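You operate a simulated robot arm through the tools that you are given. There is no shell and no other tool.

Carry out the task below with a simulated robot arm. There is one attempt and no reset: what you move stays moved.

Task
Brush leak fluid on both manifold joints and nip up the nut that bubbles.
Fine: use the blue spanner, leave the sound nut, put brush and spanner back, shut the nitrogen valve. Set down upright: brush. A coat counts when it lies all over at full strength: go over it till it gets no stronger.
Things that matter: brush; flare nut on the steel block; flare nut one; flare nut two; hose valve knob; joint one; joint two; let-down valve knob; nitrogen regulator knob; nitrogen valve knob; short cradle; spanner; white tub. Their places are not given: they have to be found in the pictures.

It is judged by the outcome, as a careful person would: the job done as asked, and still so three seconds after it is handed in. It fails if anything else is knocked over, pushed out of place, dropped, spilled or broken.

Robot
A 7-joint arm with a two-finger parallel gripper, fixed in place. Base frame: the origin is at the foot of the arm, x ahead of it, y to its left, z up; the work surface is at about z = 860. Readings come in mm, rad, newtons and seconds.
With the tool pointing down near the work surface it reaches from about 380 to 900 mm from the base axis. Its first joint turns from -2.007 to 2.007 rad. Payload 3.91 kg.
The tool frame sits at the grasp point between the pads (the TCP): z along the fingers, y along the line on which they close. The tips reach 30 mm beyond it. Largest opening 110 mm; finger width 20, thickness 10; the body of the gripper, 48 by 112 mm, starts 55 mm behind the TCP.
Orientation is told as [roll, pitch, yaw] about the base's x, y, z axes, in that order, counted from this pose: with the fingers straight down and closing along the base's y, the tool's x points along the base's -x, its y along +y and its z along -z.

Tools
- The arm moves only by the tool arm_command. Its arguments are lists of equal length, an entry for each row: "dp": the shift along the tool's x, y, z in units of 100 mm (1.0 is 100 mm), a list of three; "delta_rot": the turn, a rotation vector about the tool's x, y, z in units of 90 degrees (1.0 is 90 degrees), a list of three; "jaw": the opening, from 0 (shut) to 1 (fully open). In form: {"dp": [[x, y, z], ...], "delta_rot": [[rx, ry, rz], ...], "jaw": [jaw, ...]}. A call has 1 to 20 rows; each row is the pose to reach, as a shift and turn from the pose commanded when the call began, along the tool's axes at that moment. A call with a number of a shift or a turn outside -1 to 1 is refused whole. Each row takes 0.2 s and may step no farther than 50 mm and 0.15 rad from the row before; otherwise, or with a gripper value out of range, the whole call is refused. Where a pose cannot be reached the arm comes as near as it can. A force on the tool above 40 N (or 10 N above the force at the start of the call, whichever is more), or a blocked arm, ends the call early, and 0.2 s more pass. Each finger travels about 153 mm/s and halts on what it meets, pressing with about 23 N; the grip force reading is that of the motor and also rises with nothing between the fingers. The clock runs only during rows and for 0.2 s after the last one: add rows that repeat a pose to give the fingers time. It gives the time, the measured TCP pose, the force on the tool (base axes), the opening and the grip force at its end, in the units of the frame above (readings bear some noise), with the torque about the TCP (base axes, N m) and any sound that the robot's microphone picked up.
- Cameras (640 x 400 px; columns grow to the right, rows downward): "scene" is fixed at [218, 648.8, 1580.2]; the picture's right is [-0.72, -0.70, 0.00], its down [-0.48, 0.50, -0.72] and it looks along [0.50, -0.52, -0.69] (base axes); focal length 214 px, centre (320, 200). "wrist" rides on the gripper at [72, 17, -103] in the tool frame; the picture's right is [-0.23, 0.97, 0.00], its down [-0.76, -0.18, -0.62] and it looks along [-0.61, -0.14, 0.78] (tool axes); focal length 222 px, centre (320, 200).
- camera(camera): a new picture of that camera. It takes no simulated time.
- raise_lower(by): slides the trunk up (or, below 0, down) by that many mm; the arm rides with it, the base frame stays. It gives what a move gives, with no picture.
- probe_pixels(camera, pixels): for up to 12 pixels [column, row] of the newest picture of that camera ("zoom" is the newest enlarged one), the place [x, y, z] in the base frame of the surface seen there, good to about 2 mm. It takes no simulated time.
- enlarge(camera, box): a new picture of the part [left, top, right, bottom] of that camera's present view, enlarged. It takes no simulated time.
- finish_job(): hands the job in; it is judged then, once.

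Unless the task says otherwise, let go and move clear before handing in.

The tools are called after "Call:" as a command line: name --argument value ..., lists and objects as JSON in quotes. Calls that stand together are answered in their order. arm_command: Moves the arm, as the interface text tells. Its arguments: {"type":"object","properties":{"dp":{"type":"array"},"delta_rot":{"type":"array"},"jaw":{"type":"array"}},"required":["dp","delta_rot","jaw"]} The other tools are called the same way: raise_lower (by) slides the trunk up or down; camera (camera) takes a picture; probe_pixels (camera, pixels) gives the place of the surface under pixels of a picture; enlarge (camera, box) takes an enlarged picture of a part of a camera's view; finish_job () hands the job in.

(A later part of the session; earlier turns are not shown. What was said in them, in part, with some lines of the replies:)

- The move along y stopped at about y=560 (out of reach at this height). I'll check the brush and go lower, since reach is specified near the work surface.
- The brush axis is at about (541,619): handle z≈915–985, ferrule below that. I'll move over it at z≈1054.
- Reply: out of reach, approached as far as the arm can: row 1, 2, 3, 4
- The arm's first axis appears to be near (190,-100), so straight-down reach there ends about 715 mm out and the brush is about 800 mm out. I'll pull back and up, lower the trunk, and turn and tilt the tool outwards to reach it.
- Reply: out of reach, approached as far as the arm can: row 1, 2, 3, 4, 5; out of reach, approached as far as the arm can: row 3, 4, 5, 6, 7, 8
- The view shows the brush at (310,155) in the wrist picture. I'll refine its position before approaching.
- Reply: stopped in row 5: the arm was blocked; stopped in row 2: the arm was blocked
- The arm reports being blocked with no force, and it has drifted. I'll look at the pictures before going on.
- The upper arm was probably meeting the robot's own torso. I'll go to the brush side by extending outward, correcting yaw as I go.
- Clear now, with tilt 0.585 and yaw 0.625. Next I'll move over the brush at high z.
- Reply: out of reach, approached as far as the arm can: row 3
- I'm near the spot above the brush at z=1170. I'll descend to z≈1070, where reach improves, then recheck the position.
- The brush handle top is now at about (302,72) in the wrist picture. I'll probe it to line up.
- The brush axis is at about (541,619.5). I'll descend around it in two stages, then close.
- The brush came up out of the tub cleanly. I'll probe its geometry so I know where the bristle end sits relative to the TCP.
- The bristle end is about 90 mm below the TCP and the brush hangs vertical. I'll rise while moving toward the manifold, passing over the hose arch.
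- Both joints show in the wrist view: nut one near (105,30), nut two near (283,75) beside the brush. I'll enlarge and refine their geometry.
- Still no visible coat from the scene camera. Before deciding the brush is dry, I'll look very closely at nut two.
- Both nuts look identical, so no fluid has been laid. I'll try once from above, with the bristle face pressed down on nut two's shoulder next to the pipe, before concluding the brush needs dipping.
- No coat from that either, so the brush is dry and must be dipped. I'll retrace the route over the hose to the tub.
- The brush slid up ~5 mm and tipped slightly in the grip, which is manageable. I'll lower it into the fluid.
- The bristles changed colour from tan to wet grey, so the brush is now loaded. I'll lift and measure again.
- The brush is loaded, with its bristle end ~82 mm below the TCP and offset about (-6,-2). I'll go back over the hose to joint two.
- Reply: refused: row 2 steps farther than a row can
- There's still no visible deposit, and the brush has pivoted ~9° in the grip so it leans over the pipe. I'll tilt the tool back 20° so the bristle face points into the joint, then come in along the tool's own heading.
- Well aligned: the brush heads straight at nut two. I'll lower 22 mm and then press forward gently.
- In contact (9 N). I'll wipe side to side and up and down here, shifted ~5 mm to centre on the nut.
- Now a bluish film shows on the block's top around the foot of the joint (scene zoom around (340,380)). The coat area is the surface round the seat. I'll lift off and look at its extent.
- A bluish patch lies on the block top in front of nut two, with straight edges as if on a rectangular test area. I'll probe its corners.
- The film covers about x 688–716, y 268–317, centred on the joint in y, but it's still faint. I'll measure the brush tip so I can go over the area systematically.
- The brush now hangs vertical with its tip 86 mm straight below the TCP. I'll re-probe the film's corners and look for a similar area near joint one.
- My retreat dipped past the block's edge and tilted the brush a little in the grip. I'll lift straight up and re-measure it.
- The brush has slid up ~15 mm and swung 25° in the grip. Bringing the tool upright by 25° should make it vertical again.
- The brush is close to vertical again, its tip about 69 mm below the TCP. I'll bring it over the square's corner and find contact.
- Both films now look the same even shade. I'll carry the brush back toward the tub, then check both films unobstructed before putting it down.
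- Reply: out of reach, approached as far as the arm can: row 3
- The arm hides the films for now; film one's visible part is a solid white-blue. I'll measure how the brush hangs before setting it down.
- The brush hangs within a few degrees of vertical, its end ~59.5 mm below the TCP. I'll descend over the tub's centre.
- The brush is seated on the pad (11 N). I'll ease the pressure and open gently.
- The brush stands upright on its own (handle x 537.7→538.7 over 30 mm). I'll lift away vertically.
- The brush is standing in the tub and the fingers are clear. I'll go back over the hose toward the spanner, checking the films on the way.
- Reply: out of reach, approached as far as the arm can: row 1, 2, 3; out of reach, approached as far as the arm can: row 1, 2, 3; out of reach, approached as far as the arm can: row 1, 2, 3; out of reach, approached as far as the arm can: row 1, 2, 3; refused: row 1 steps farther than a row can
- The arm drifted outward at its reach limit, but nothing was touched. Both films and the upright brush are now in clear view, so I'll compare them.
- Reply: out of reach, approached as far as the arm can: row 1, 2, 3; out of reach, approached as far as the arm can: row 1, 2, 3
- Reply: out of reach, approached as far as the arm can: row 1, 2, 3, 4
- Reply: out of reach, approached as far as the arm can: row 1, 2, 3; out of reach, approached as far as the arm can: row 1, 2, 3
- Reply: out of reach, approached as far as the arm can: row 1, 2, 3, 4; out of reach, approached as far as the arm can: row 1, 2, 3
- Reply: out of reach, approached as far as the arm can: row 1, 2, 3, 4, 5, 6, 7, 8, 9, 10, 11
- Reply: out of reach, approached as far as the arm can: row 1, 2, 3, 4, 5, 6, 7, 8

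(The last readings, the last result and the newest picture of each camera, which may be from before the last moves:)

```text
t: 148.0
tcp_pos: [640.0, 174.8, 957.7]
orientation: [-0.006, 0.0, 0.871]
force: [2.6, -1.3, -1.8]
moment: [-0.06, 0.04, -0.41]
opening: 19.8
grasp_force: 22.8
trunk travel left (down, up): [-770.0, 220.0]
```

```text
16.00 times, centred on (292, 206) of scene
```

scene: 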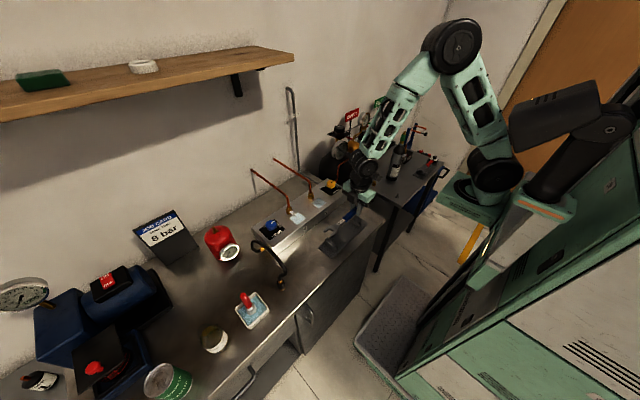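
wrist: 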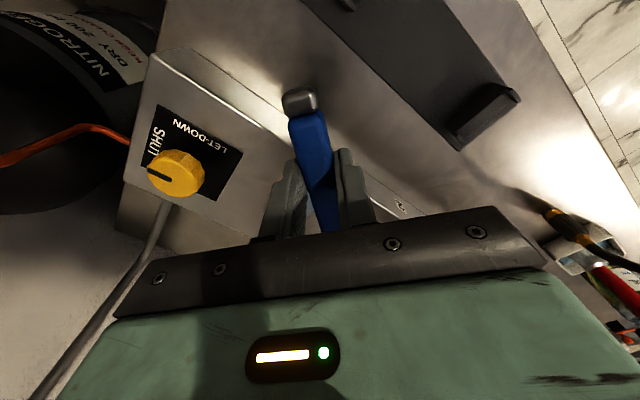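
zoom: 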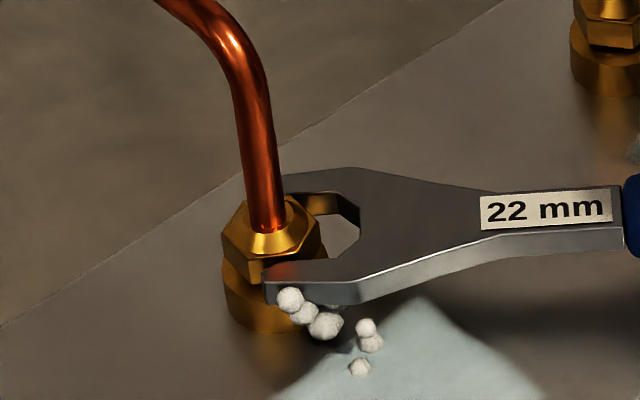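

Light side contact on the far prong (about 3 N). I'll ease 0.8 mm the other way and push on home.

Call:
arm_command --dp '[[0, -0.008, 0], [-0.03, -0.008, 0], [-0.06, -0.008, 0], [-0.08, -0.008, 0]]' --delta_rot '[[0, 0, 0], [0, 0, 0], [0, 0, 0], [0, 0, 0]]' --jaw '[0, 0, 0, 0]'

Call:
enlarge --camera "scene" --box '[280, 198, 304, 214]'

```text
t: 149.0
tcp_pos: [645.6, 179.8, 958.4]
orientation: [-0.006, -0.002, 0.873]
force: [1.0, -0.9, -2.4]
moment: [-0.08, 0.07, -0.01]
opening: 19.4
grasp_force: 22.6
trunk travel left (down, up): [-770.0, 220.0]
```

```text
16.00 times, centred on (292, 206) of scene
```

zoom: 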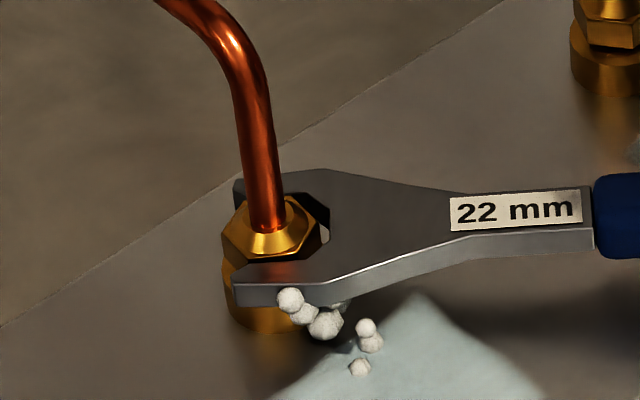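

The jaw is well home on the hex. I'll take up 1 mm more, then turn clockwise about the nut in small steps, watching force and bubbles.

Call:
arm_command --dp '[[-0.01, 0, 0], [-0.012, 0.063, 0], [-0.016, 0.126, 0], [-0.022, 0.19, 0], [-0.032, 0.252, 0]]' --delta_rot '[[0, 0, 0], [0, 0, 0.0278], [0, 0, 0.0556], [0, 0, 0.0833], [0, 0, 0.1111]]' --jaw '[0, 0, 0, 0, 0]'

Call:
enlarge --camera "scene" --box '[280, 198, 304, 214]'

```text
t: 150.2
tcp_pos: [629.2, 198.7, 958.9]
orientation: [-0.005, 0.001, 0.696]
force: [-1.9, -3.1, -0.7]
moment: [0.05, 0.09, 0.02]
opening: 19.2
grasp_force: 23.1
trunk travel left (down, up): [-770.0, 220.0]
```

```text
16.00 times, centred on (292, 206) of scene
```

zoom: 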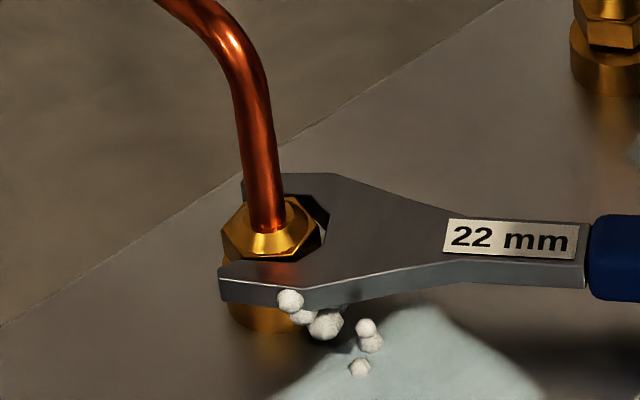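

Turned 10° with only ~4 N, perhaps still taking up the jaw's play. I'll go on another 10°.

Call:
arm_command --dp '[[-0.001, 0.063, 0], [-0.005, 0.126, 0], [-0.012, 0.19, 0], [-0.022, 0.252, 0]]' --delta_rot '[[0, 0, 0.0278], [0, 0, 0.0556], [0, 0, 0.0833], [0, 0, 0.1111]]' --jaw '[0, 0, 0, 0]'

Call:
enlarge --camera "scene" --box '[280, 198, 304, 214]'

```text
t: 151.2
tcp_pos: [614.0, 219.7, 957.4]
orientation: [-0.004, 0.0, 0.522]
force: [-3.5, -2.9, -2.3]
moment: [-0.04, 0.25, 0.22]
opening: 19.4
grasp_force: 22.7
trunk travel left (down, up): [-770.0, 220.0]
```

```text
16.00 times, centred on (292, 206) of scene
```

zoom: 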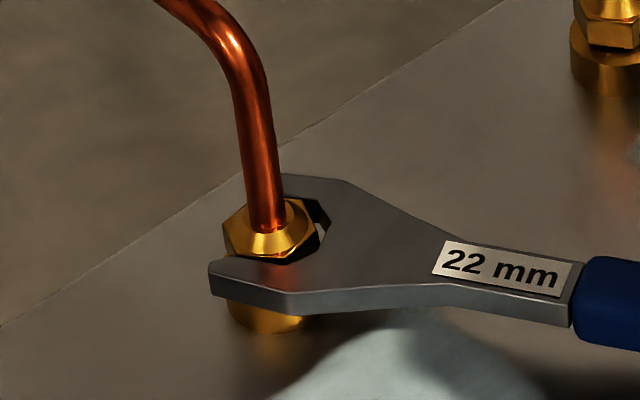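

The bubbles are no longer visible at nut two. I'll hold still briefly and look again to confirm they've really stopped.

Call:
arm_command --dp '[[0, 0, 0], [0, 0, 0], [0, 0, 0], [0, 0, 0], [0, 0, 0]]' --delta_rot '[[0, 0, 0], [0, 0, 0], [0, 0, 0], [0, 0, 0], [0, 0, 0]]' --jaw '[0, 0, 0, 0, 0]'

Call:
enlarge --camera "scene" --box '[278, 195, 318, 225]'

Call:
camera --camera "wrist"

```text
t: 152.4
tcp_pos: [614.8, 218.6, 957.4]
orientation: [-0.004, 0.001, 0.523]
force: [-5.2, -1.7, -3.5]
moment: [-0.06, 0.34, 0.1]
opening: 19.7
grasp_force: 22.9
trunk travel left (down, up): [-770.0, 220.0]
```

```text
13.33 times, centred on (298, 210) of scene
```

zoom: 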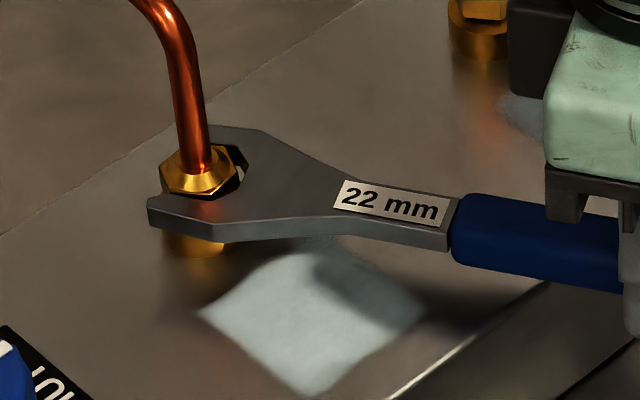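

```text
taken
```

wrist: 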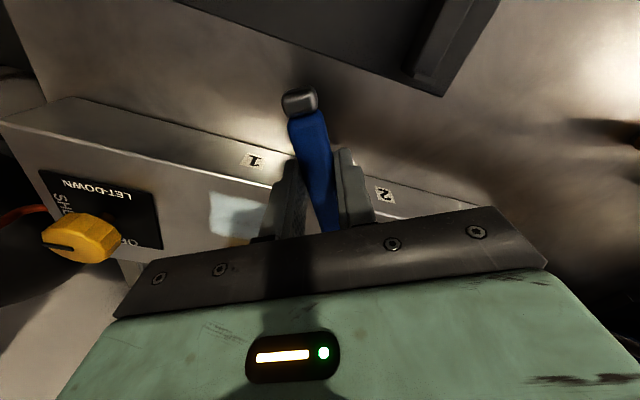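

The bubbles have stopped. I'll add a small 3° nip for margin, then check the resistance.

Call:
arm_command --dp '[[0, 0.038, 0], [-0.002, 0.076, 0], [-0.002, 0.076, 0]]' --delta_rot '[[0, 0, 0.0167], [0, 0, 0.0333], [0, 0, 0.0333]]' --jaw '[0, 0, 0]'

Call:
enlarge --camera "scene" --box '[278, 195, 318, 225]'

```text
t: 153.2
tcp_pos: [611.3, 226.1, 959.3]
orientation: [-0.005, -0.005, 0.467]
force: [-4.7, -5.8, -2.8]
moment: [-0.08, 0.22, 0.07]
opening: 19.6
grasp_force: 23.3
trunk travel left (down, up): [-770.0, 220.0]
```

```text
13.33 times, centred on (298, 210) of scene
```

zoom: 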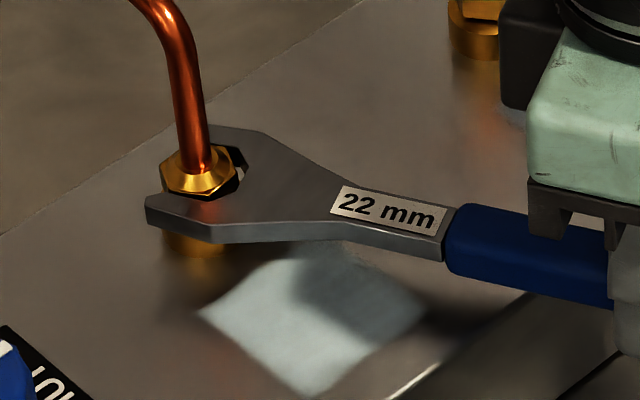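

Good: sealed, with about 7 N of resistance. I'll ease back a touch to unload the jaw and draw the spanner straight off.

Call:
arm_command --dp '[[0, -0.03, 0], [0.05, -0.03, 0], [0.12, -0.03, 0], [0.25, -0.03, 0], [0.42, -0.03, 0]]' --delta_rot '[[0, 0, -0.013], [0, 0, -0.013], [0, 0, -0.013], [0, 0, -0.013], [0, 0, -0.013]]' --jaw '[0, 0, 0, 0, 0]'

Call:
enlarge --camera "scene" --box '[278, 195, 318, 225]'

```text
t: 154.4
tcp_pos: [575.1, 205.3, 956.8]
orientation: [-0.007, -0.003, 0.491]
force: [0.2, 0.1, -1.9]
moment: [-0.05, 0.09, -0.02]
opening: 19.8
grasp_force: 22.8
trunk travel left (down, up): [-770.0, 220.0]
```

```text
13.33 times, centred on (298, 210) of scene
```

zoom: 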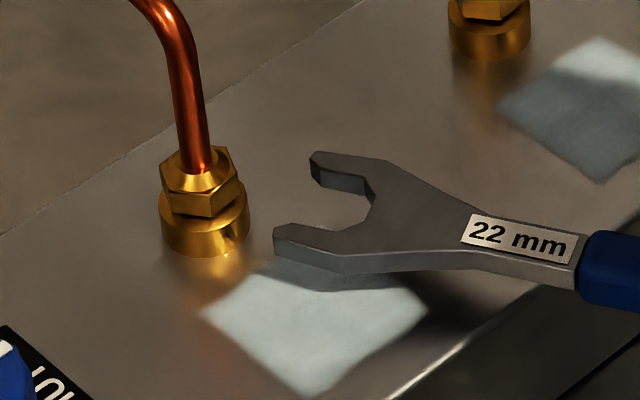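

Clean: no bubbles remain and the film is intact. I'll lift, turn the spanner back in line with the cradle, and move above it.

Call:
arm_command --dp '[[0, 0, -0.25], [0, 0, -0.5], [0.1, -0.04, -0.5], [0.2, -0.09, -0.5], [0.3, -0.13, -0.5], [0.4, -0.18, -0.5], [0.5, -0.22, -0.5], [0.6, -0.27, -0.5], [0.68, -0.3, -0.5], [0.749, -0.331, -0.5]]' --delta_rot '[[0, 0, 0], [0, 0, 0], [0, 0, -0.0857], [0, 0, -0.1714], [0, 0, -0.2571], [0, 0, -0.3428], [0, 0, -0.4286], [0, 0, -0.5143], [0, 0, -0.6], [0, 0, -0.6857]]' --jaw '[0, 0, 0, 0, 0, 0, 0, 0, 0, 0]'

Call:
enlarge --camera "scene" --box '[300, 180, 380, 260]'

Call:
camera --camera "wrist"

```text
t: 156.6
tcp_pos: [524.2, 139.9, 1006.8]
orientation: [-0.004, 0.004, 1.57]
force: [-0.2, 0.5, -2.1]
moment: [-0.14, -0.01, -0.01]
opening: 19.3
grasp_force: 23.0
trunk travel left (down, up): [-770.0, 220.0]
```

```text
5.00 times, centred on (340, 220) of scene
```

zoom: 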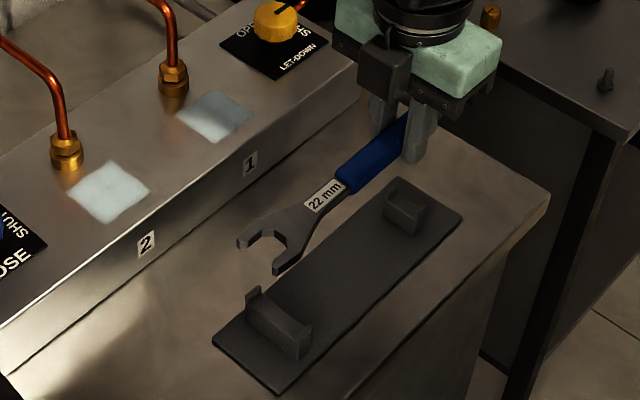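

```text
taken
```

wrist: 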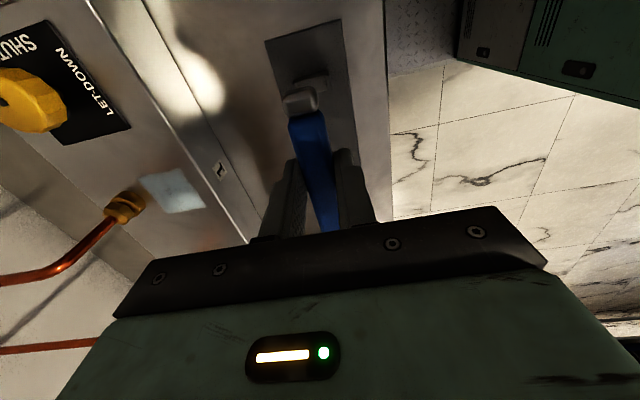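

The spanner still sits as gripped (knob at (300,100) as before). I'll lower in stages and correct any drift before entering the cradle.

Call:
arm_command --dp '[[0, 0, 0.2], [0, 0, 0.4], [0, 0, 0.6], [0, 0, 0.65], [0, 0, 0.65]]' --delta_rot '[[0, 0, 0], [0, 0, 0], [0, 0, 0], [0, 0, 0], [0, 0, 0]]' --jaw '[0, 0, 0, 0, 0]'

Call:
enlarge --camera "scene" --box '[310, 195, 374, 255]'

```text
t: 157.8
tcp_pos: [524.9, 139.9, 942.9]
orientation: [-0.002, 0.004, 1.569]
force: [-0.2, 0.7, -2.4]
moment: [-0.07, 0.03, 0.0]
opening: 19.8
grasp_force: 23.2
trunk travel left (down, up): [-770.0, 220.0]
```

```text
6.67 times, centred on (342, 225) of scene
```

zoom: 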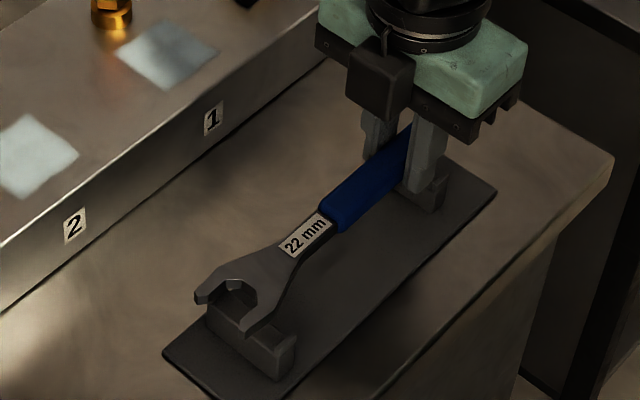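

Call:
arm_command --dp '[[-0.007, 0, 0.12], [-0.007, 0, 0.22], [-0.007, 0, 0.28], [-0.007, 0, 0.305], [-0.007, 0, 0.315]]' --delta_rot '[[0, 0, 0], [0, 0, 0], [0, 0, 0], [0, 0, 0], [0, 0, 0]]' --jaw '[0, 0, 0, 0, 0]'

Call:
enlarge --camera "scene" --box '[310, 195, 374, 255]'

Call:
enlarge --camera "scene" --box '[325, 225, 355, 250]'

```text
t: 159.0
tcp_pos: [524.1, 141.1, 912.2]
orientation: [-0.004, 0.002, 1.568]
force: [-2.2, -1.4, 4.4]
moment: [0.73, 0.1, 0.13]
opening: 19.7
grasp_force: 23.9
trunk travel left (down, up): [-770.0, 220.0]
```

```text
6.67 times, centred on (342, 225) of scene
```

zoom: 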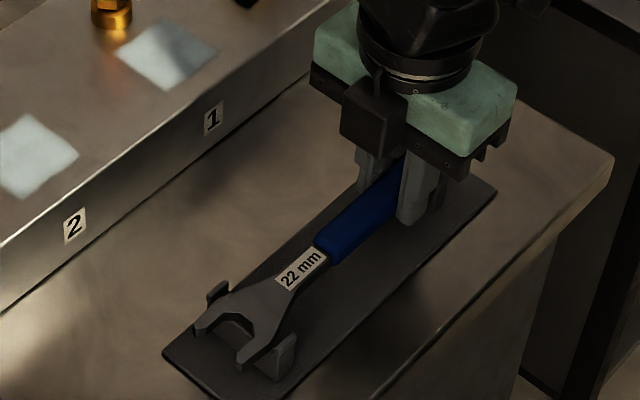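

```text
16.00 times, centred on (340, 238) of scene
```

zoom: 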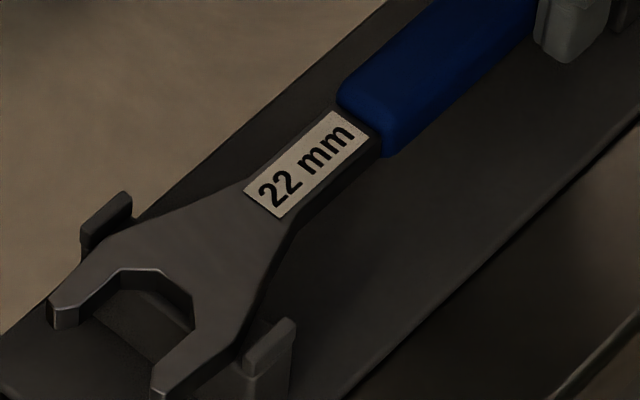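

The head rests between its posts. I'll open the fingers gently and lift away.

Call:
arm_command --dp '[[0, 0, 0.005], [0, 0, 0.005], [0, 0, 0.005], [0, 0, 0.005]]' --delta_rot '[[0, 0, 0], [0, 0, 0], [0, 0, 0], [0, 0, 0]]' --jaw '[0.18, 0.25, 0.45, 0.45]'

Call:
arm_command --dp '[[0, 0, -0.2], [0, 0, -0.5], [0, 0, -0.9]]' --delta_rot '[[0, 0, 0], [0, 0, 0], [0, 0, 0]]' --jaw '[0.45, 0.45, 0.45]'

Call:
enlarge --camera "scene" --box '[310, 195, 374, 255]'

Call:
camera --camera "wrist"

```text
t: 160.0
tcp_pos: [525.3, 140.8, 910.9]
orientation: [-0.003, 0.004, 1.567]
force: [-0.5, 0.2, -0.8]
moment: [0.02, -0.02, 0.01]
opening: 49.4
grasp_force: 0.2
trunk travel left (down, up): [-770.0, 220.0]
```

```text
t: 160.8
tcp_pos: [526.3, 143.0, 999.6]
orientation: [-0.003, 0.003, 1.57]
force: [-0.8, 0.7, -0.4]
moment: [0.01, 0.02, 0.01]
opening: 49.6
grasp_force: 0.1
trunk travel left (down, up): [-770.0, 220.0]
```

```text
6.67 times, centred on (342, 225) of scene
```

zoom: 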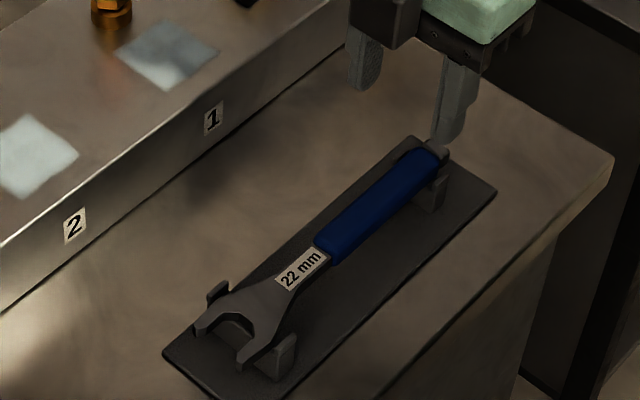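

```text
taken
```

wrist: 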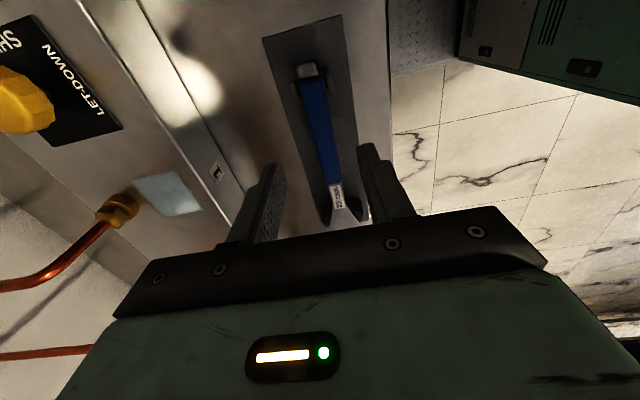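

The spanner is back in its cradle. Now I'll look at the nitrogen valve surroundings before going there.

Call:
enlarge --camera "scene" --box '[318, 100, 382, 150]'

Call:
probe_pixels --camera "zoom" --pixels '[[165, 240], [130, 250], [200, 245], [165, 215], [330, 95], [350, 150], [310, 160], [340, 200], [250, 150], [310, 90], [100, 290], [190, 330]]'

Call:
raise_lower --by 130

```text
8.00 times, centred on (350, 125) of scene
```

zoom: 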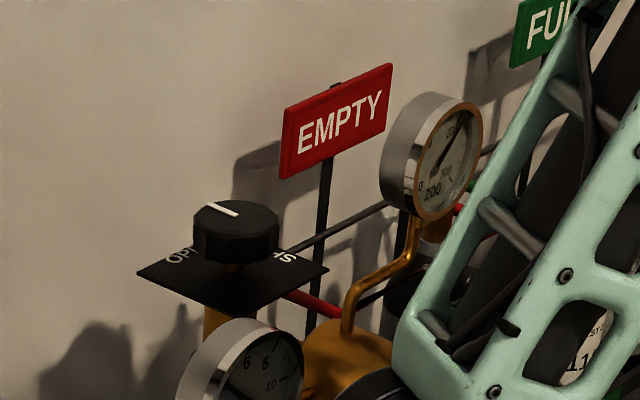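

```text
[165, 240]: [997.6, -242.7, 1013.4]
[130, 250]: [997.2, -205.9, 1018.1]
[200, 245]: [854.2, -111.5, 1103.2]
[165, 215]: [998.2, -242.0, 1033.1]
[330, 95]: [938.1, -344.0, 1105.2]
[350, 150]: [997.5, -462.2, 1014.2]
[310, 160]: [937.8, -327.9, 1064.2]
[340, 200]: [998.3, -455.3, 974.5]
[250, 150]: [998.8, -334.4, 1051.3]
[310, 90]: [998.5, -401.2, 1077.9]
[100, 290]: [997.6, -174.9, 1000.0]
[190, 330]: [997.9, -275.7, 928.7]
```

```text
t: 162.4
tcp_pos: [524.8, 141.6, 1129.8]
orientation: [-0.003, 0.004, 1.567]
force: [0.8, 0.8, -1.3]
moment: [-0.01, -0.01, -0.01]
opening: 49.2
grasp_force: 0.1
trunk travel left (down, up): [-900.0, 90.0]
```

Call:
enlarge --camera "scene" --box '[318, 100, 382, 150]'

Call:
probe_pixels --camera "zoom" --pixels '[[440, 160], [400, 150], [430, 100], [475, 120], [435, 215], [385, 265], [350, 300], [235, 208], [210, 225], [270, 225], [236, 245], [240, 365]]'

Call:
camera --camera "scene"

```text
8.00 times, centred on (350, 125) of scene
```

zoom: 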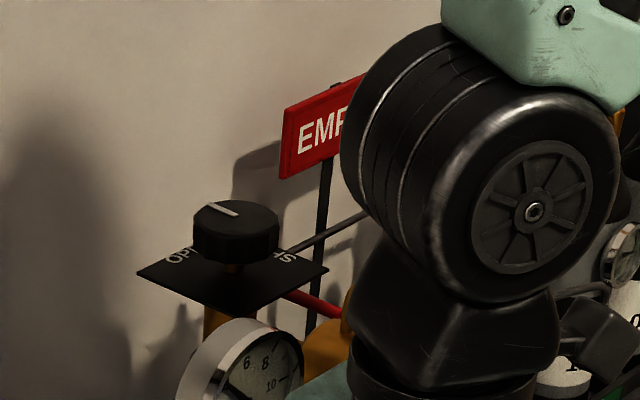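

```text
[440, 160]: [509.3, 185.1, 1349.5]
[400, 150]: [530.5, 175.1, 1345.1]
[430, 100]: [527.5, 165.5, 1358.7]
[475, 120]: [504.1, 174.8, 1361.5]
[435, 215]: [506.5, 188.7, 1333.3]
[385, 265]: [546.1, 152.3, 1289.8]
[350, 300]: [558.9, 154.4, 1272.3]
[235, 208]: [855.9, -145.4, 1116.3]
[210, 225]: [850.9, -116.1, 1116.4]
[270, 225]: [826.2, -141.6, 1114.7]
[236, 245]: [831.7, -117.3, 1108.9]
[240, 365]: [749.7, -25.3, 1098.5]
```

```text
taken
```

scene: 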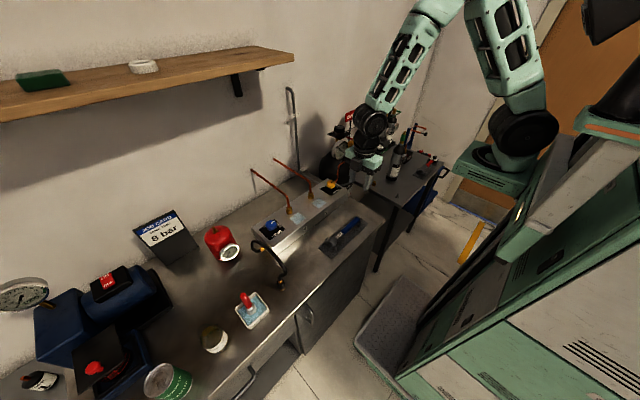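

Spanner and brush are in place. Next is the nitrogen knob, centred near (847,-132) with its top at z≈1116 and a plate at ≈1081. I'll rise, straighten yaw to 0 and move over to it, keeping the wrist camera away from the tall gauge.

Call:
arm_command --dp '[[0.05, -0.05, -0.15], [0.1, -0.1, -0.3], [0.15, -0.15, -0.45], [0.2, -0.2, -0.6], [0.3, -0.3, -0.75], [0.4, -0.4, -0.9], [0.5, -0.5, -1.0], [0.6, -0.6, -1.0], [0.7, -0.7, -1.0], [0.8, -0.8, -1.0], [0.8, -0.8, -1.0], [0.8, -0.8, -1.0]]' --delta_rot '[[0, 0, 0.083], [0, 0, 0.166], [0, 0, 0.249], [0, 0, 0.333], [0, 0, 0.416], [0, 0, 0.499], [0, 0, 0.582], [0, 0, 0.665], [0, 0, 0.748], [0, 0, 0.831], [0, 0, 0.915], [0, 0, 0.997]]' --jaw '[0.6, 0.7, 0.7, 0.7, 0.7, 0.7, 0.7, 0.7, 0.7, 0.7, 0.7, 0.7]'

Call:
camera --camera "wrist"

Call:
enlarge --camera "scene" --box '[318, 100, 382, 150]'

Call:
probe_pixels --camera "zoom" --pixels '[[237, 218], [200, 218], [275, 225], [236, 203], [236, 236], [440, 160], [400, 150], [475, 120], [420, 240], [365, 285], [430, 105], [440, 210]]'

```text
t: 165.0
tcp_pos: [604.5, 61.6, 1230.0]
orientation: [-0.005, -0.003, -0.001]
force: [-0.6, 0.2, 0.0]
moment: [-0.02, 0.04, 0.01]
opening: 77.1
grasp_force: 0.0
trunk travel left (down, up): [-900.0, 90.0]
```

```text
taken
```

wrist: 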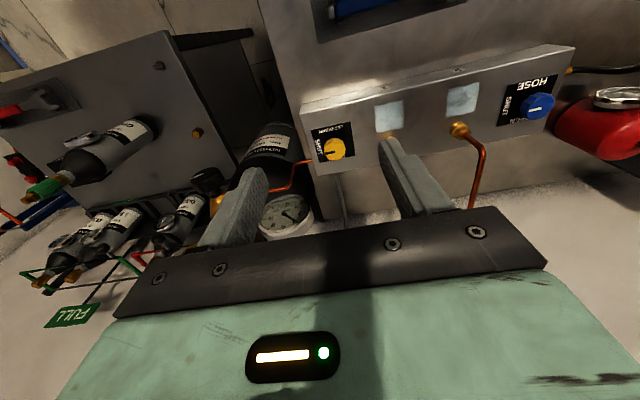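

```text
8.00 times, centred on (350, 125) of scene
```

zoom: 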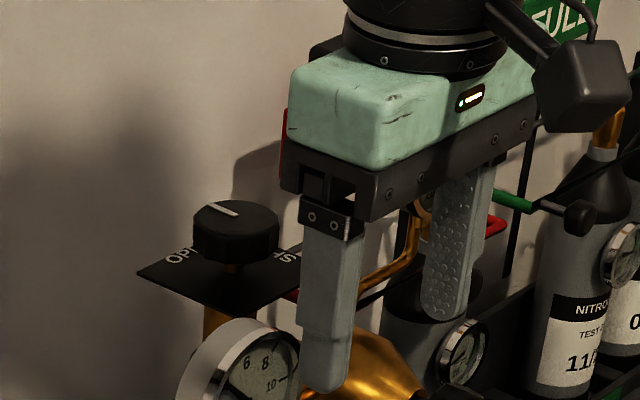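

```text
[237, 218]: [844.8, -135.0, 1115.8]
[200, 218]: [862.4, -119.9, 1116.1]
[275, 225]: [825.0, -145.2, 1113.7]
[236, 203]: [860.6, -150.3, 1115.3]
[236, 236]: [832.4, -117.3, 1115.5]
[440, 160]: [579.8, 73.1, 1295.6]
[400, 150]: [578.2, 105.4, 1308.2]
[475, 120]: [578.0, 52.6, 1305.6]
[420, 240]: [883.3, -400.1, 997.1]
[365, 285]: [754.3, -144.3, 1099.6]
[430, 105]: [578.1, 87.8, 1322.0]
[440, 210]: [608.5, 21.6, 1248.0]
```

The knob centre is (845,-133.5) with radius ≈22. I'll approach it in three moves at a safe height.

Call:
arm_command --dp '[[-0.25, -0.2, -0.03], [-0.5, -0.4, -0.06], [-0.75, -0.6, -0.1], [-1.0, -0.8, -0.1]]' --delta_rot '[[0, 0, 0], [0, 0, 0], [0, 0, 0], [0, 0, 0]]' --jaw '[0.7, 0.7, 0.7, 0.7]'

Call:
arm_command --dp '[[-0.25, -0.2, 0], [-0.5, -0.4, 0], [-0.75, -0.6, 0], [-1.0, -0.8, 0]]' --delta_rot '[[0, 0, 0], [0, 0, 0], [0, 0, 0], [0, 0, 0]]' --jaw '[0.7, 0.7, 0.7, 0.7]'

Call:
camera --camera "wrist"

Call:
camera --camera "scene"

```text
t: 166.0
tcp_pos: [704.5, -16.0, 1240.8]
orientation: [-0.004, -0.004, 0.002]
force: [-0.8, 0.1, 1.5]
moment: [-0.01, -0.03, -0.01]
opening: 77.3
grasp_force: 0.0
trunk travel left (down, up): [-900.0, 90.0]
```

```text
t: 167.0
tcp_pos: [803.1, -97.7, 1243.0]
orientation: [-0.004, -0.004, 0.001]
force: [-1.3, -0.4, -0.1]
moment: [0.0, -0.04, -0.01]
opening: 76.9
grasp_force: 0.1
trunk travel left (down, up): [-900.0, 90.0]
```

```text
taken
```

wrist: 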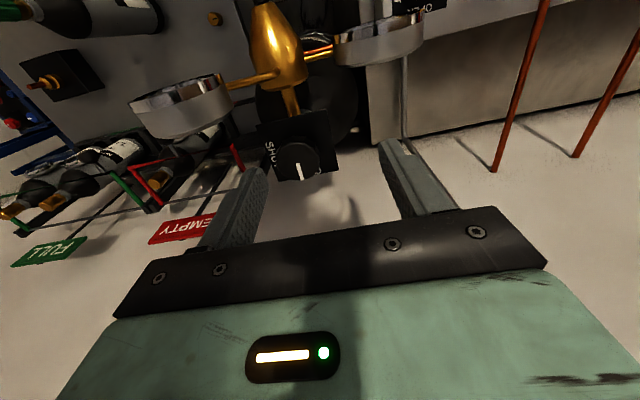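

```text
taken
```

scene: 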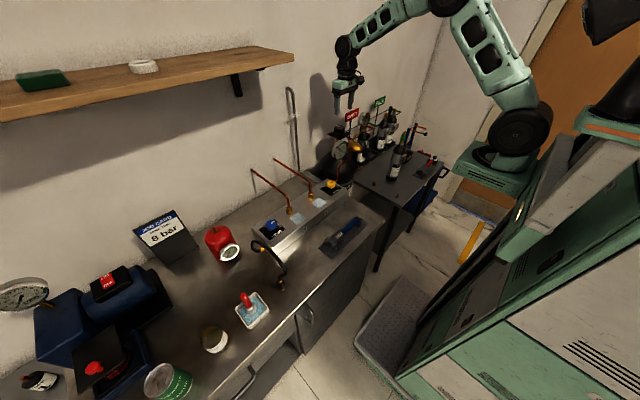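

The wrist view shows the knob at (296,160), its mark toward +x with SHUT on the -y side. I'll zoom in on it, probe the gauges, and re-check the films now the arm is away.

Call:
enlarge --camera "wrist" --box '[250, 110, 350, 200]'

Call:
probe_pixels --camera "wrist" --pixels '[[296, 158], [280, 160], [312, 160], [296, 146], [298, 175], [185, 105], [150, 100], [225, 95], [190, 85], [190, 125], [380, 40], [280, 50]]'

Call:
enlarge --camera "scene" --box '[278, 185, 342, 230]'

```text
4.44 times, centred on (300, 155) of wrist
```

zoom: 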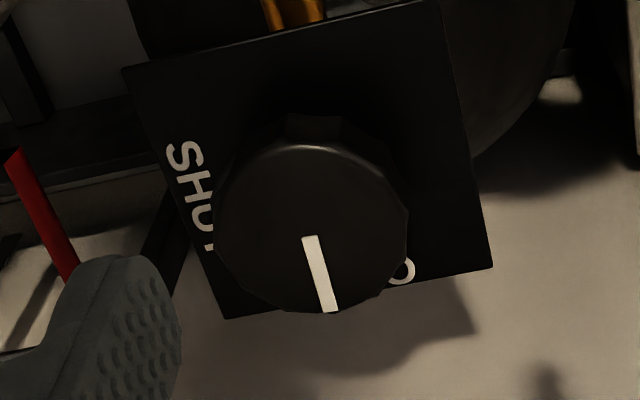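

```text
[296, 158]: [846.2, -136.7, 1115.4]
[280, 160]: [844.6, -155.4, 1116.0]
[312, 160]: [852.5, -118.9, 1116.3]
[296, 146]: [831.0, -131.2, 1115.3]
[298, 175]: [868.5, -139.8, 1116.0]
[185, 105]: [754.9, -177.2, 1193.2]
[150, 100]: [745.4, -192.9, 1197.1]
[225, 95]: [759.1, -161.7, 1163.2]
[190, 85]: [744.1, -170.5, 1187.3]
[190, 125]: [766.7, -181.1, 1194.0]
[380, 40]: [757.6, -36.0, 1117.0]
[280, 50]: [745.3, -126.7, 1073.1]
```

```text
8.89 times, centred on (310, 208) of scene
```

zoom: 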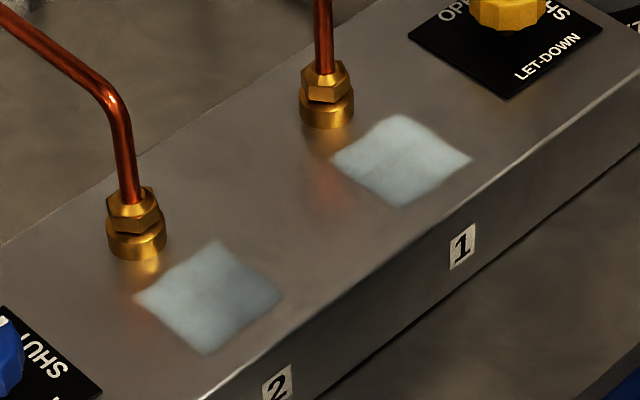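

Both films look equally solid, with no bubbles. The knob mark points to OPEN at present. I'll move over the knob centre (≈848,-134.5) and descend to just above the plate.

Call:
arm_command --dp '[[-0.225, -0.185, 0.1], [-0.45, -0.37, 0.3], [-0.45, -0.37, 0.43]]' --delta_rot '[[0, 0, 0], [0, 0, 0], [0, 0, 0]]' --jaw '[0.7, 0.7, 0.7]'

Call:
camera --camera "wrist"

Call:
enlarge --camera "scene" --box '[318, 90, 382, 150]'

```text
t: 167.8
tcp_pos: [848.5, -133.2, 1199.7]
orientation: [-0.004, -0.003, 0.004]
force: [0.5, -0.3, -0.1]
moment: [0.02, 0.02, 0.01]
opening: 77.1
grasp_force: 0.0
trunk travel left (down, up): [-900.0, 90.0]
```

```text
taken
```

wrist: 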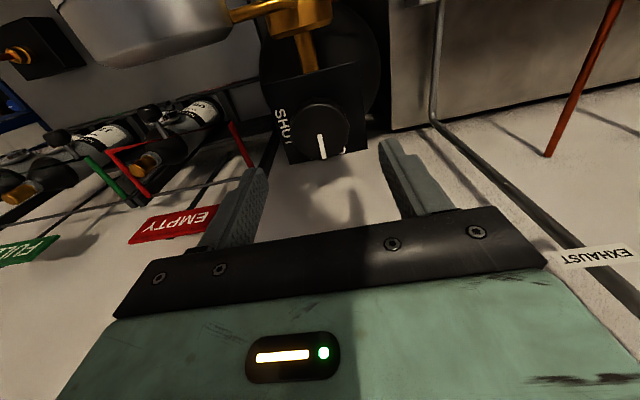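

```text
6.67 times, centred on (350, 120) of scene
```

zoom: 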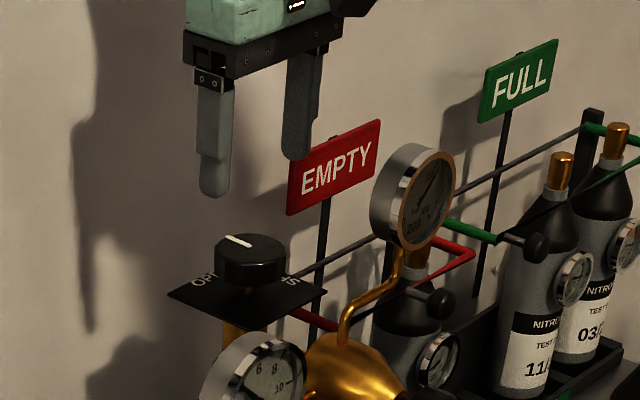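

Call:
enlarge --camera "wrist" --box '[270, 85, 370, 170]'

Call:
probe_pixels --camera "zoom" --pixels '[[330, 220], [215, 220], [440, 210], [330, 120], [335, 310], [260, 150], [400, 140], [250, 280], [410, 290], [330, 260]]'

```text
4.71 times, centred on (320, 128) of wrist
```

zoom: 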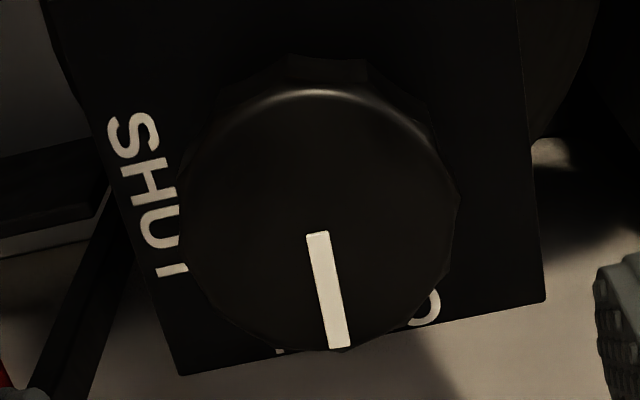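

```text
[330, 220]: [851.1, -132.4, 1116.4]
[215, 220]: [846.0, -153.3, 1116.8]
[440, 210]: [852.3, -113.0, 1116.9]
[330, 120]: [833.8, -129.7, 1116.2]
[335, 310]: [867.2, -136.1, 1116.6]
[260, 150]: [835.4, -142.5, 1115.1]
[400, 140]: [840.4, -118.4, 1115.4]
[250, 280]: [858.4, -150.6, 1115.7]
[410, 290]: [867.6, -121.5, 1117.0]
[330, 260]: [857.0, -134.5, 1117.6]
```

The knob centre is (850,-134). I'll descend with the fingers either side of it, tips ending ~6 mm above the plate.

Call:
arm_command --dp '[[-0.015, -0.008, 0.3], [-0.015, -0.008, 0.6], [-0.015, -0.008, 0.81], [-0.015, -0.008, 0.81]]' --delta_rot '[[0, 0, 0], [0, 0, 0], [0, 0, 0], [0, 0, 0]]' --jaw '[0.7, 0.7, 0.7, 0.7]'

Call:
camera --camera "wrist"

Call:
enlarge --camera "scene" --box '[318, 90, 382, 150]'

```text
t: 168.8
tcp_pos: [851.4, -135.2, 1116.0]
orientation: [-0.003, -0.005, 0.002]
force: [0.9, 0.3, -0.2]
moment: [-0.02, 0.0, 0.0]
opening: 77.3
grasp_force: 0.1
trunk travel left (down, up): [-900.0, 90.0]
```

```text
taken
```

wrist: 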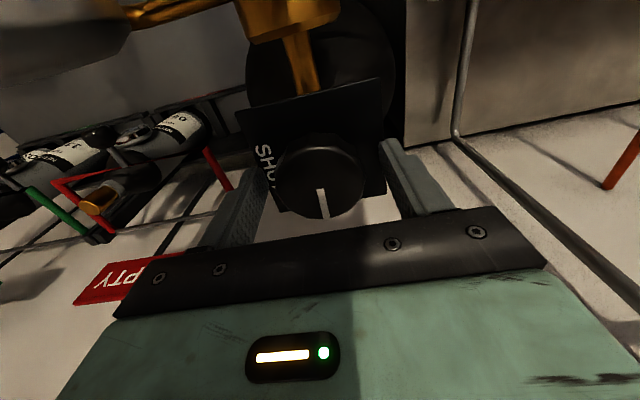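

```text
6.67 times, centred on (350, 120) of scene
```

zoom: 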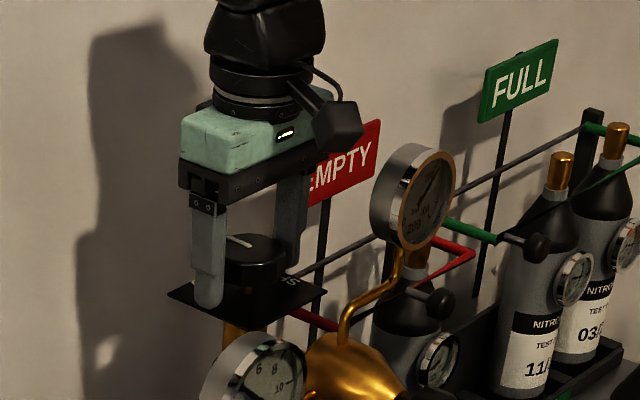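

The fingers straddle the knob above the plate. I'll close on it.

Call:
arm_command --dp '[[0, 0, 0], [0, 0, 0], [0, 0, 0], [0, 0, 0]]' --delta_rot '[[0, 0, 0], [0, 0, 0], [0, 0, 0], [0, 0, 0]]' --jaw '[0.5, 0.3, 0, 0]'

Call:
camera --camera "wrist"

```text
t: 169.8
tcp_pos: [850.1, -133.4, 1116.8]
orientation: [-0.003, -0.005, 0.002]
force: [-0.1, -0.2, -1.1]
moment: [0.56, -0.43, -0.01]
opening: 51.8
grasp_force: 45.4
trunk travel left (down, up): [-900.0, 90.0]
```

```text
taken
```

wrist: 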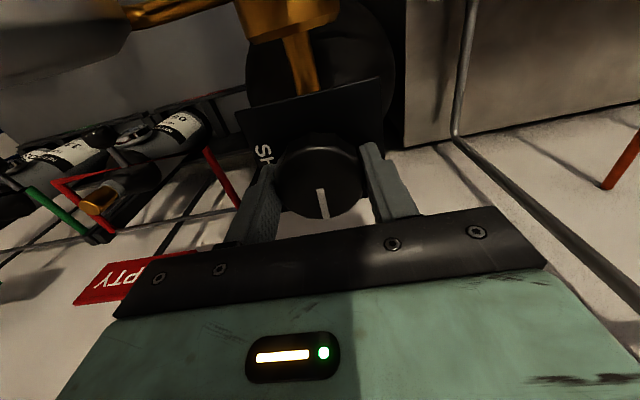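

Gripped at 51.8 mm. I'll turn clockwise 45° first and check.

Call:
arm_command --dp '[[0, 0, 0], [0, 0, 0], [0, 0, 0], [0, 0, 0], [0, 0, 0], [0, 0, 0]]' --delta_rot '[[0, 0, 0.083], [0, 0, 0.166], [0, 0, 0.25], [0, 0, 0.333], [0, 0, 0.416], [0, 0, 0.5]]' --jaw '[0, 0, 0, 0, 0, 0]'

Call:
camera --camera "wrist"

Call:
enlarge --camera "scene" --box '[318, 90, 382, 150]'

```text
t: 171.2
tcp_pos: [849.8, -135.5, 1116.9]
orientation: [-0.003, -0.003, -0.786]
force: [-1.4, -1.5, -10.4]
moment: [1.06, 0.71, 0.01]
opening: 51.7
grasp_force: 45.4
trunk travel left (down, up): [-900.0, 90.0]
```

```text
taken
```

wrist: 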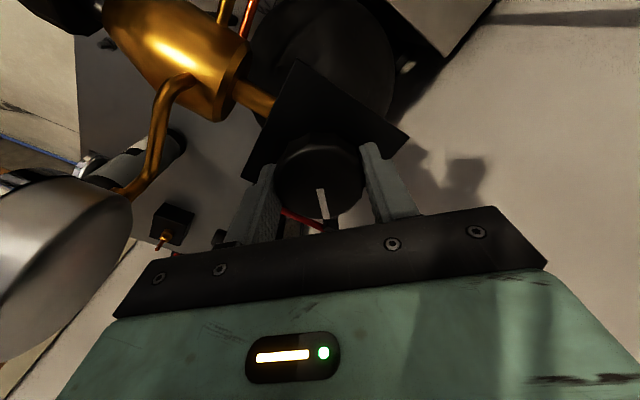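

```text
6.67 times, centred on (350, 120) of scene
```

zoom: 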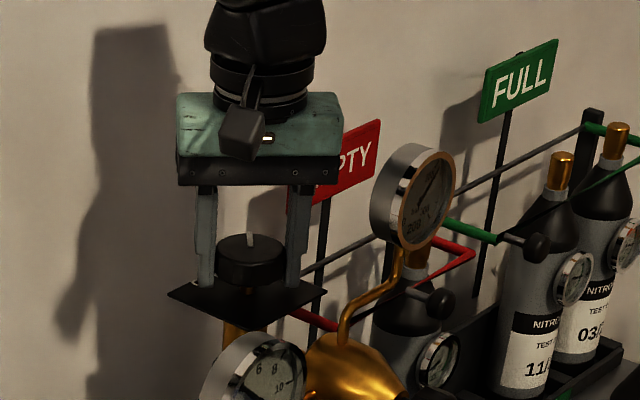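

The knob turns with the grip (the mark stays put in the wrist view while the plate rotates). I'll continue the remaining 45°.

Call:
arm_command --dp '[[0, 0, 0], [0, 0, 0], [0, 0, 0], [0, 0, 0], [0, 0, 0], [0, 0, 0], [0, 0, 0]]' --delta_rot '[[0, 0, 0.083], [0, 0, 0.166], [0, 0, 0.25], [0, 0, 0.333], [0, 0, 0.416], [0, 0, 0.5], [0, 0, 0.52]]' --jaw '[0, 0, 0, 0, 0, 0, 0]'

Call:
camera --camera "wrist"

Call:
enlarge --camera "scene" --box '[318, 90, 382, 150]'

```text
t: 172.8
tcp_pos: [850.5, -136.2, 1116.2]
orientation: [0.001, -0.003, -1.602]
force: [-21.8, -7.4, -8.4]
moment: [-0.36, 0.58, 0.77]
opening: 52.0
grasp_force: 44.4
trunk travel left (down, up): [-900.0, 90.0]
```

```text
taken
```

wrist: 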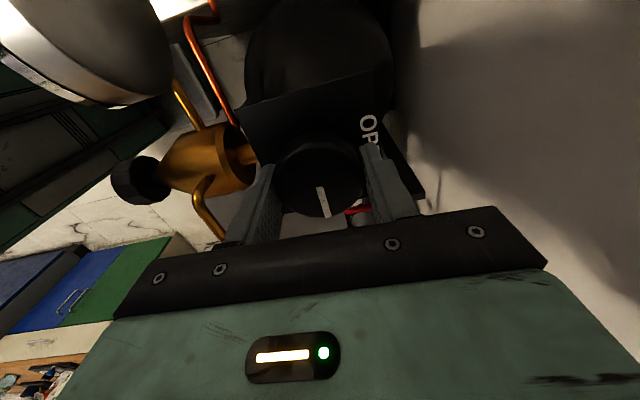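

```text
6.67 times, centred on (350, 120) of scene
```

zoom: 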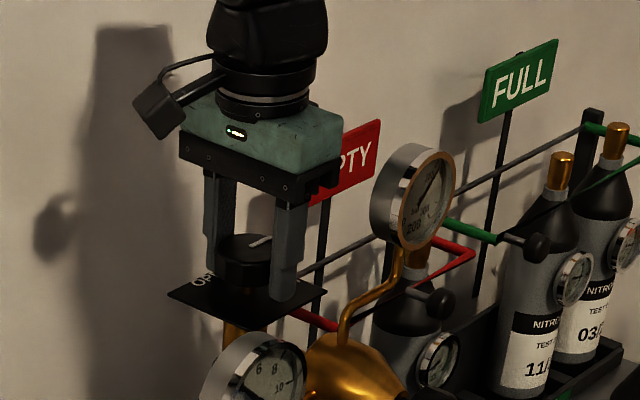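

The knob has met its stop at 90° (torque 0.77 N·m), with the mark on SHUT. I'll relax the last degree, open and lift off.

Call:
arm_command --dp '[[0, 0, 0], [0, 0, 0], [0, 0, 0], [0, 0, 0]]' --delta_rot '[[0, 0, -0.018], [0, 0, -0.018], [0, 0, -0.018], [0, 0, -0.018]]' --jaw '[0, 0.55, 0.7, 0.7]'

Call:
arm_command --dp '[[0, 0, -0.3], [0, 0, -0.6], [0, 0, -0.9]]' --delta_rot '[[0, 0, 0], [0, 0, 0], [0, 0, 0]]' --jaw '[0.7, 0.7, 0.7]'

Call:
camera --camera "wrist"

Call:
enlarge --camera "scene" --box '[318, 90, 382, 150]'

```text
t: 173.8
tcp_pos: [851.7, -135.8, 1117.3]
orientation: [0.005, -0.005, -1.574]
force: [-0.6, 0.1, -0.1]
moment: [-0.05, 0.02, -0.01]
opening: 77.0
grasp_force: 0.0
trunk travel left (down, up): [-900.0, 90.0]
```

```text
t: 174.6
tcp_pos: [852.0, -134.8, 1207.0]
orientation: [0.004, -0.003, -1.572]
force: [-0.1, -0.7, -0.2]
moment: [-0.01, -0.01, -0.02]
opening: 77.1
grasp_force: 0.1
trunk travel left (down, up): [-900.0, 90.0]
```

```text
taken
```

wrist: 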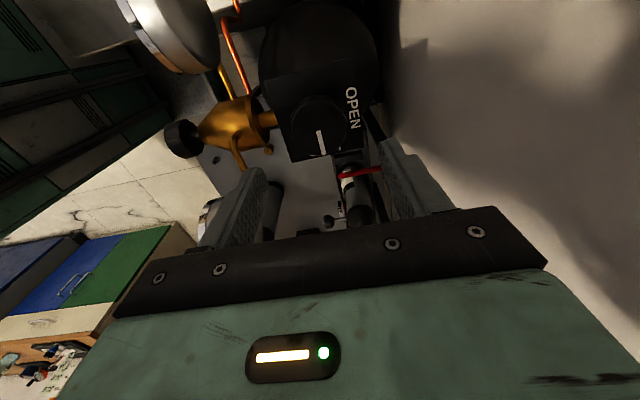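

```text
6.67 times, centred on (350, 120) of scene
```

zoom: 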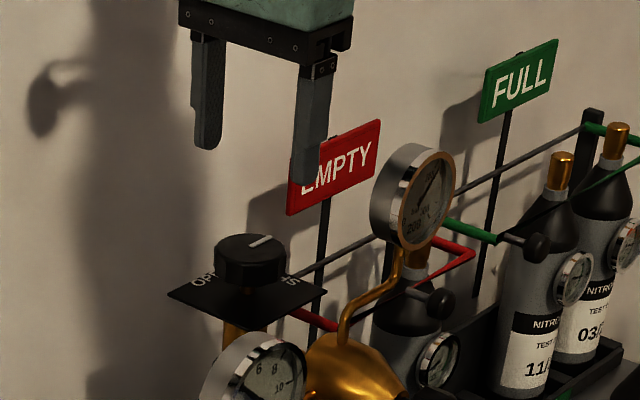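

The mark now points to SHUT. I'll move clear, then check everything once more.

Call:
arm_command --dp '[[0, 0, -0.4], [0.2, -0.2, -0.7], [0.5, -0.5, -0.8], [0.8, -0.8, -0.8], [0.9, -0.95, -0.8]]' --delta_rot '[[0, 0, 0], [0, 0, 0], [0, 0, 0], [0, 0, 0], [0, 0, 0]]' --jaw '[0.7, 0.7, 0.7, 0.7, 0.7]'

Call:
camera --camera "scene"

Call:
enlarge --camera "scene" --box '[278, 185, 342, 230]'

Call:
enlarge --camera "scene" --box '[225, 280, 275, 330]'

Call:
enlarge --camera "scene" --box '[310, 205, 374, 260]'

```text
t: 175.8
tcp_pos: [756.6, -41.7, 1287.2]
orientation: [0.003, -0.002, -1.573]
force: [0.1, 0.6, 0.8]
moment: [-0.01, 0.01, -0.01]
opening: 76.7
grasp_force: 0.0
trunk travel left (down, up): [-900.0, 90.0]
```

```text
taken
```

scene: 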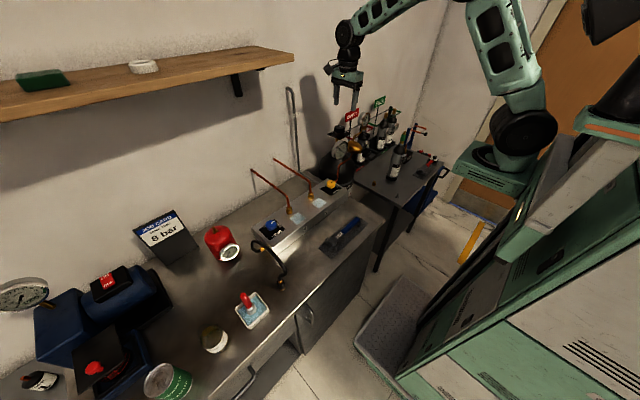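

```text
8.89 times, centred on (310, 208) of scene
```

zoom: 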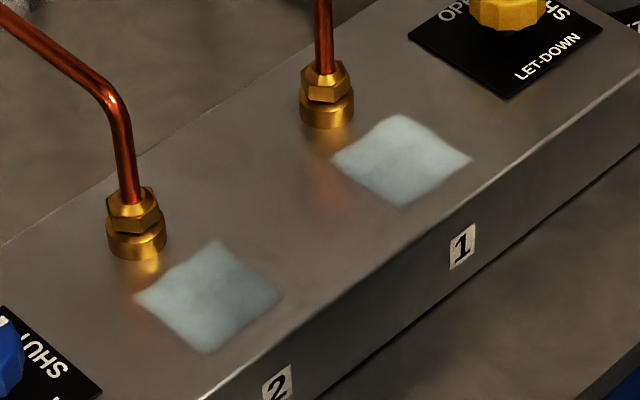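

```text
8.00 times, centred on (250, 305) of scene
```

zoom: 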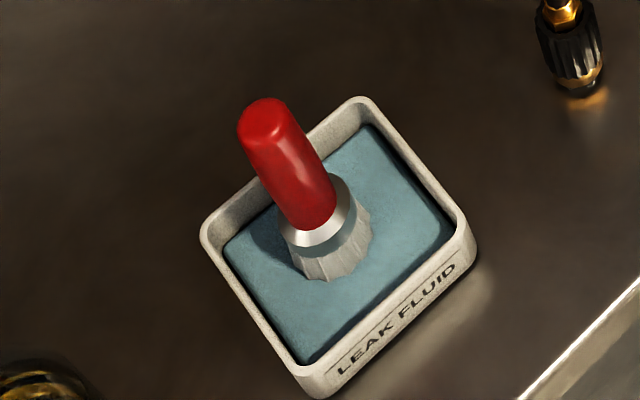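

```text
7.27 times, centred on (342, 232) of scene
```

zoom: 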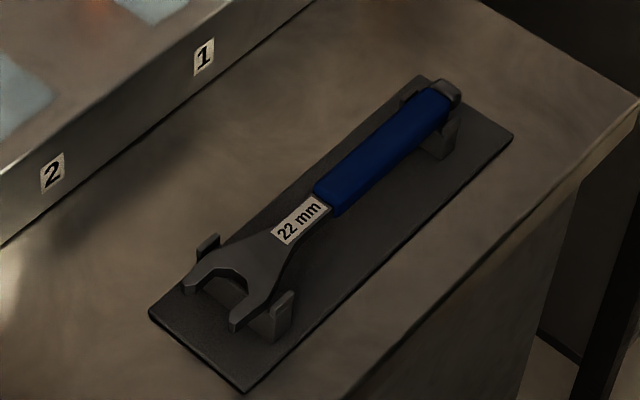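

Everything is in place. One last closer comparison of the two films before handing in.

Call:
enlarge --camera "scene" --box '[286, 208, 308, 222]'

Call:
enlarge --camera "scene" --box '[308, 195, 332, 210]'

Call:
camera --camera "wrist"

```text
16.00 times, centred on (297, 215) of scene
```

zoom: 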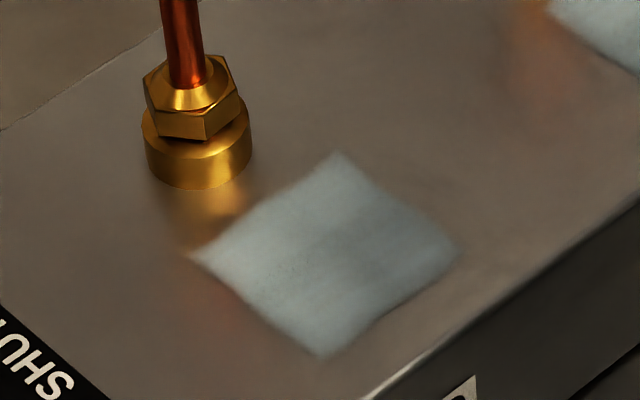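

```text
16.00 times, centred on (320, 202) of scene
```

zoom: 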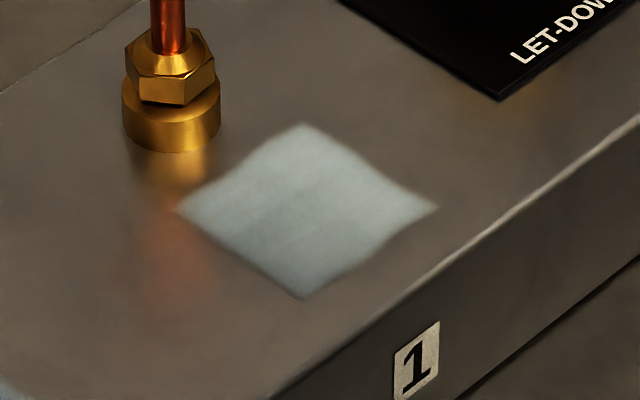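

```text
taken
```

wrist: 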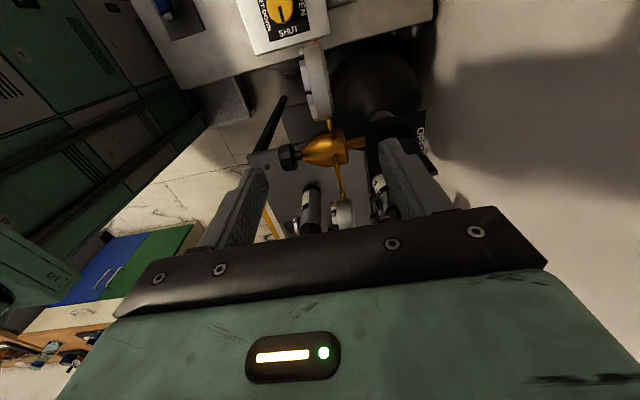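

I'm handing the job in. As far as the pictures show:
- **Films:** both are solid and even, with no bubbles on either joint.
- **Nut two:** nipped up with the blue spanner; nut one was left alone.
- **Spanner and brush:** the spanner is back in its cradle and the brush stands upright in the tub.
- **Nitrogen valve:** its mark is on SHUT.
- **Arm:** clear of everything.

Call:
finish_job

```text
The job is handed in.
```

The job is handed in. Nut two was the one that bubbled. I nipped it up with the blue spanner until the bubbles stopped, and nut one was left alone.

- **Leak fluid:** both joints have a coat. The coats look solid and even and match each other, but I could only judge that by eye.
- **Brush and spanner:** the brush stands upright in the white tub and the spanner is back in its cradle.
- **Nitrogen valve:** I turned the knob 90° clockwise to its stop, and the mark points to SHUT.
- **Knocks:** the brush bumped the edge of the steel block once and shifted in the grip. Nothing was dropped or moved out of place that I could see in the pictures.

The brush was dry when I first lifted it, so my first strokes on nut two laid nothing. I dipped it in the tub and then coated both joints.
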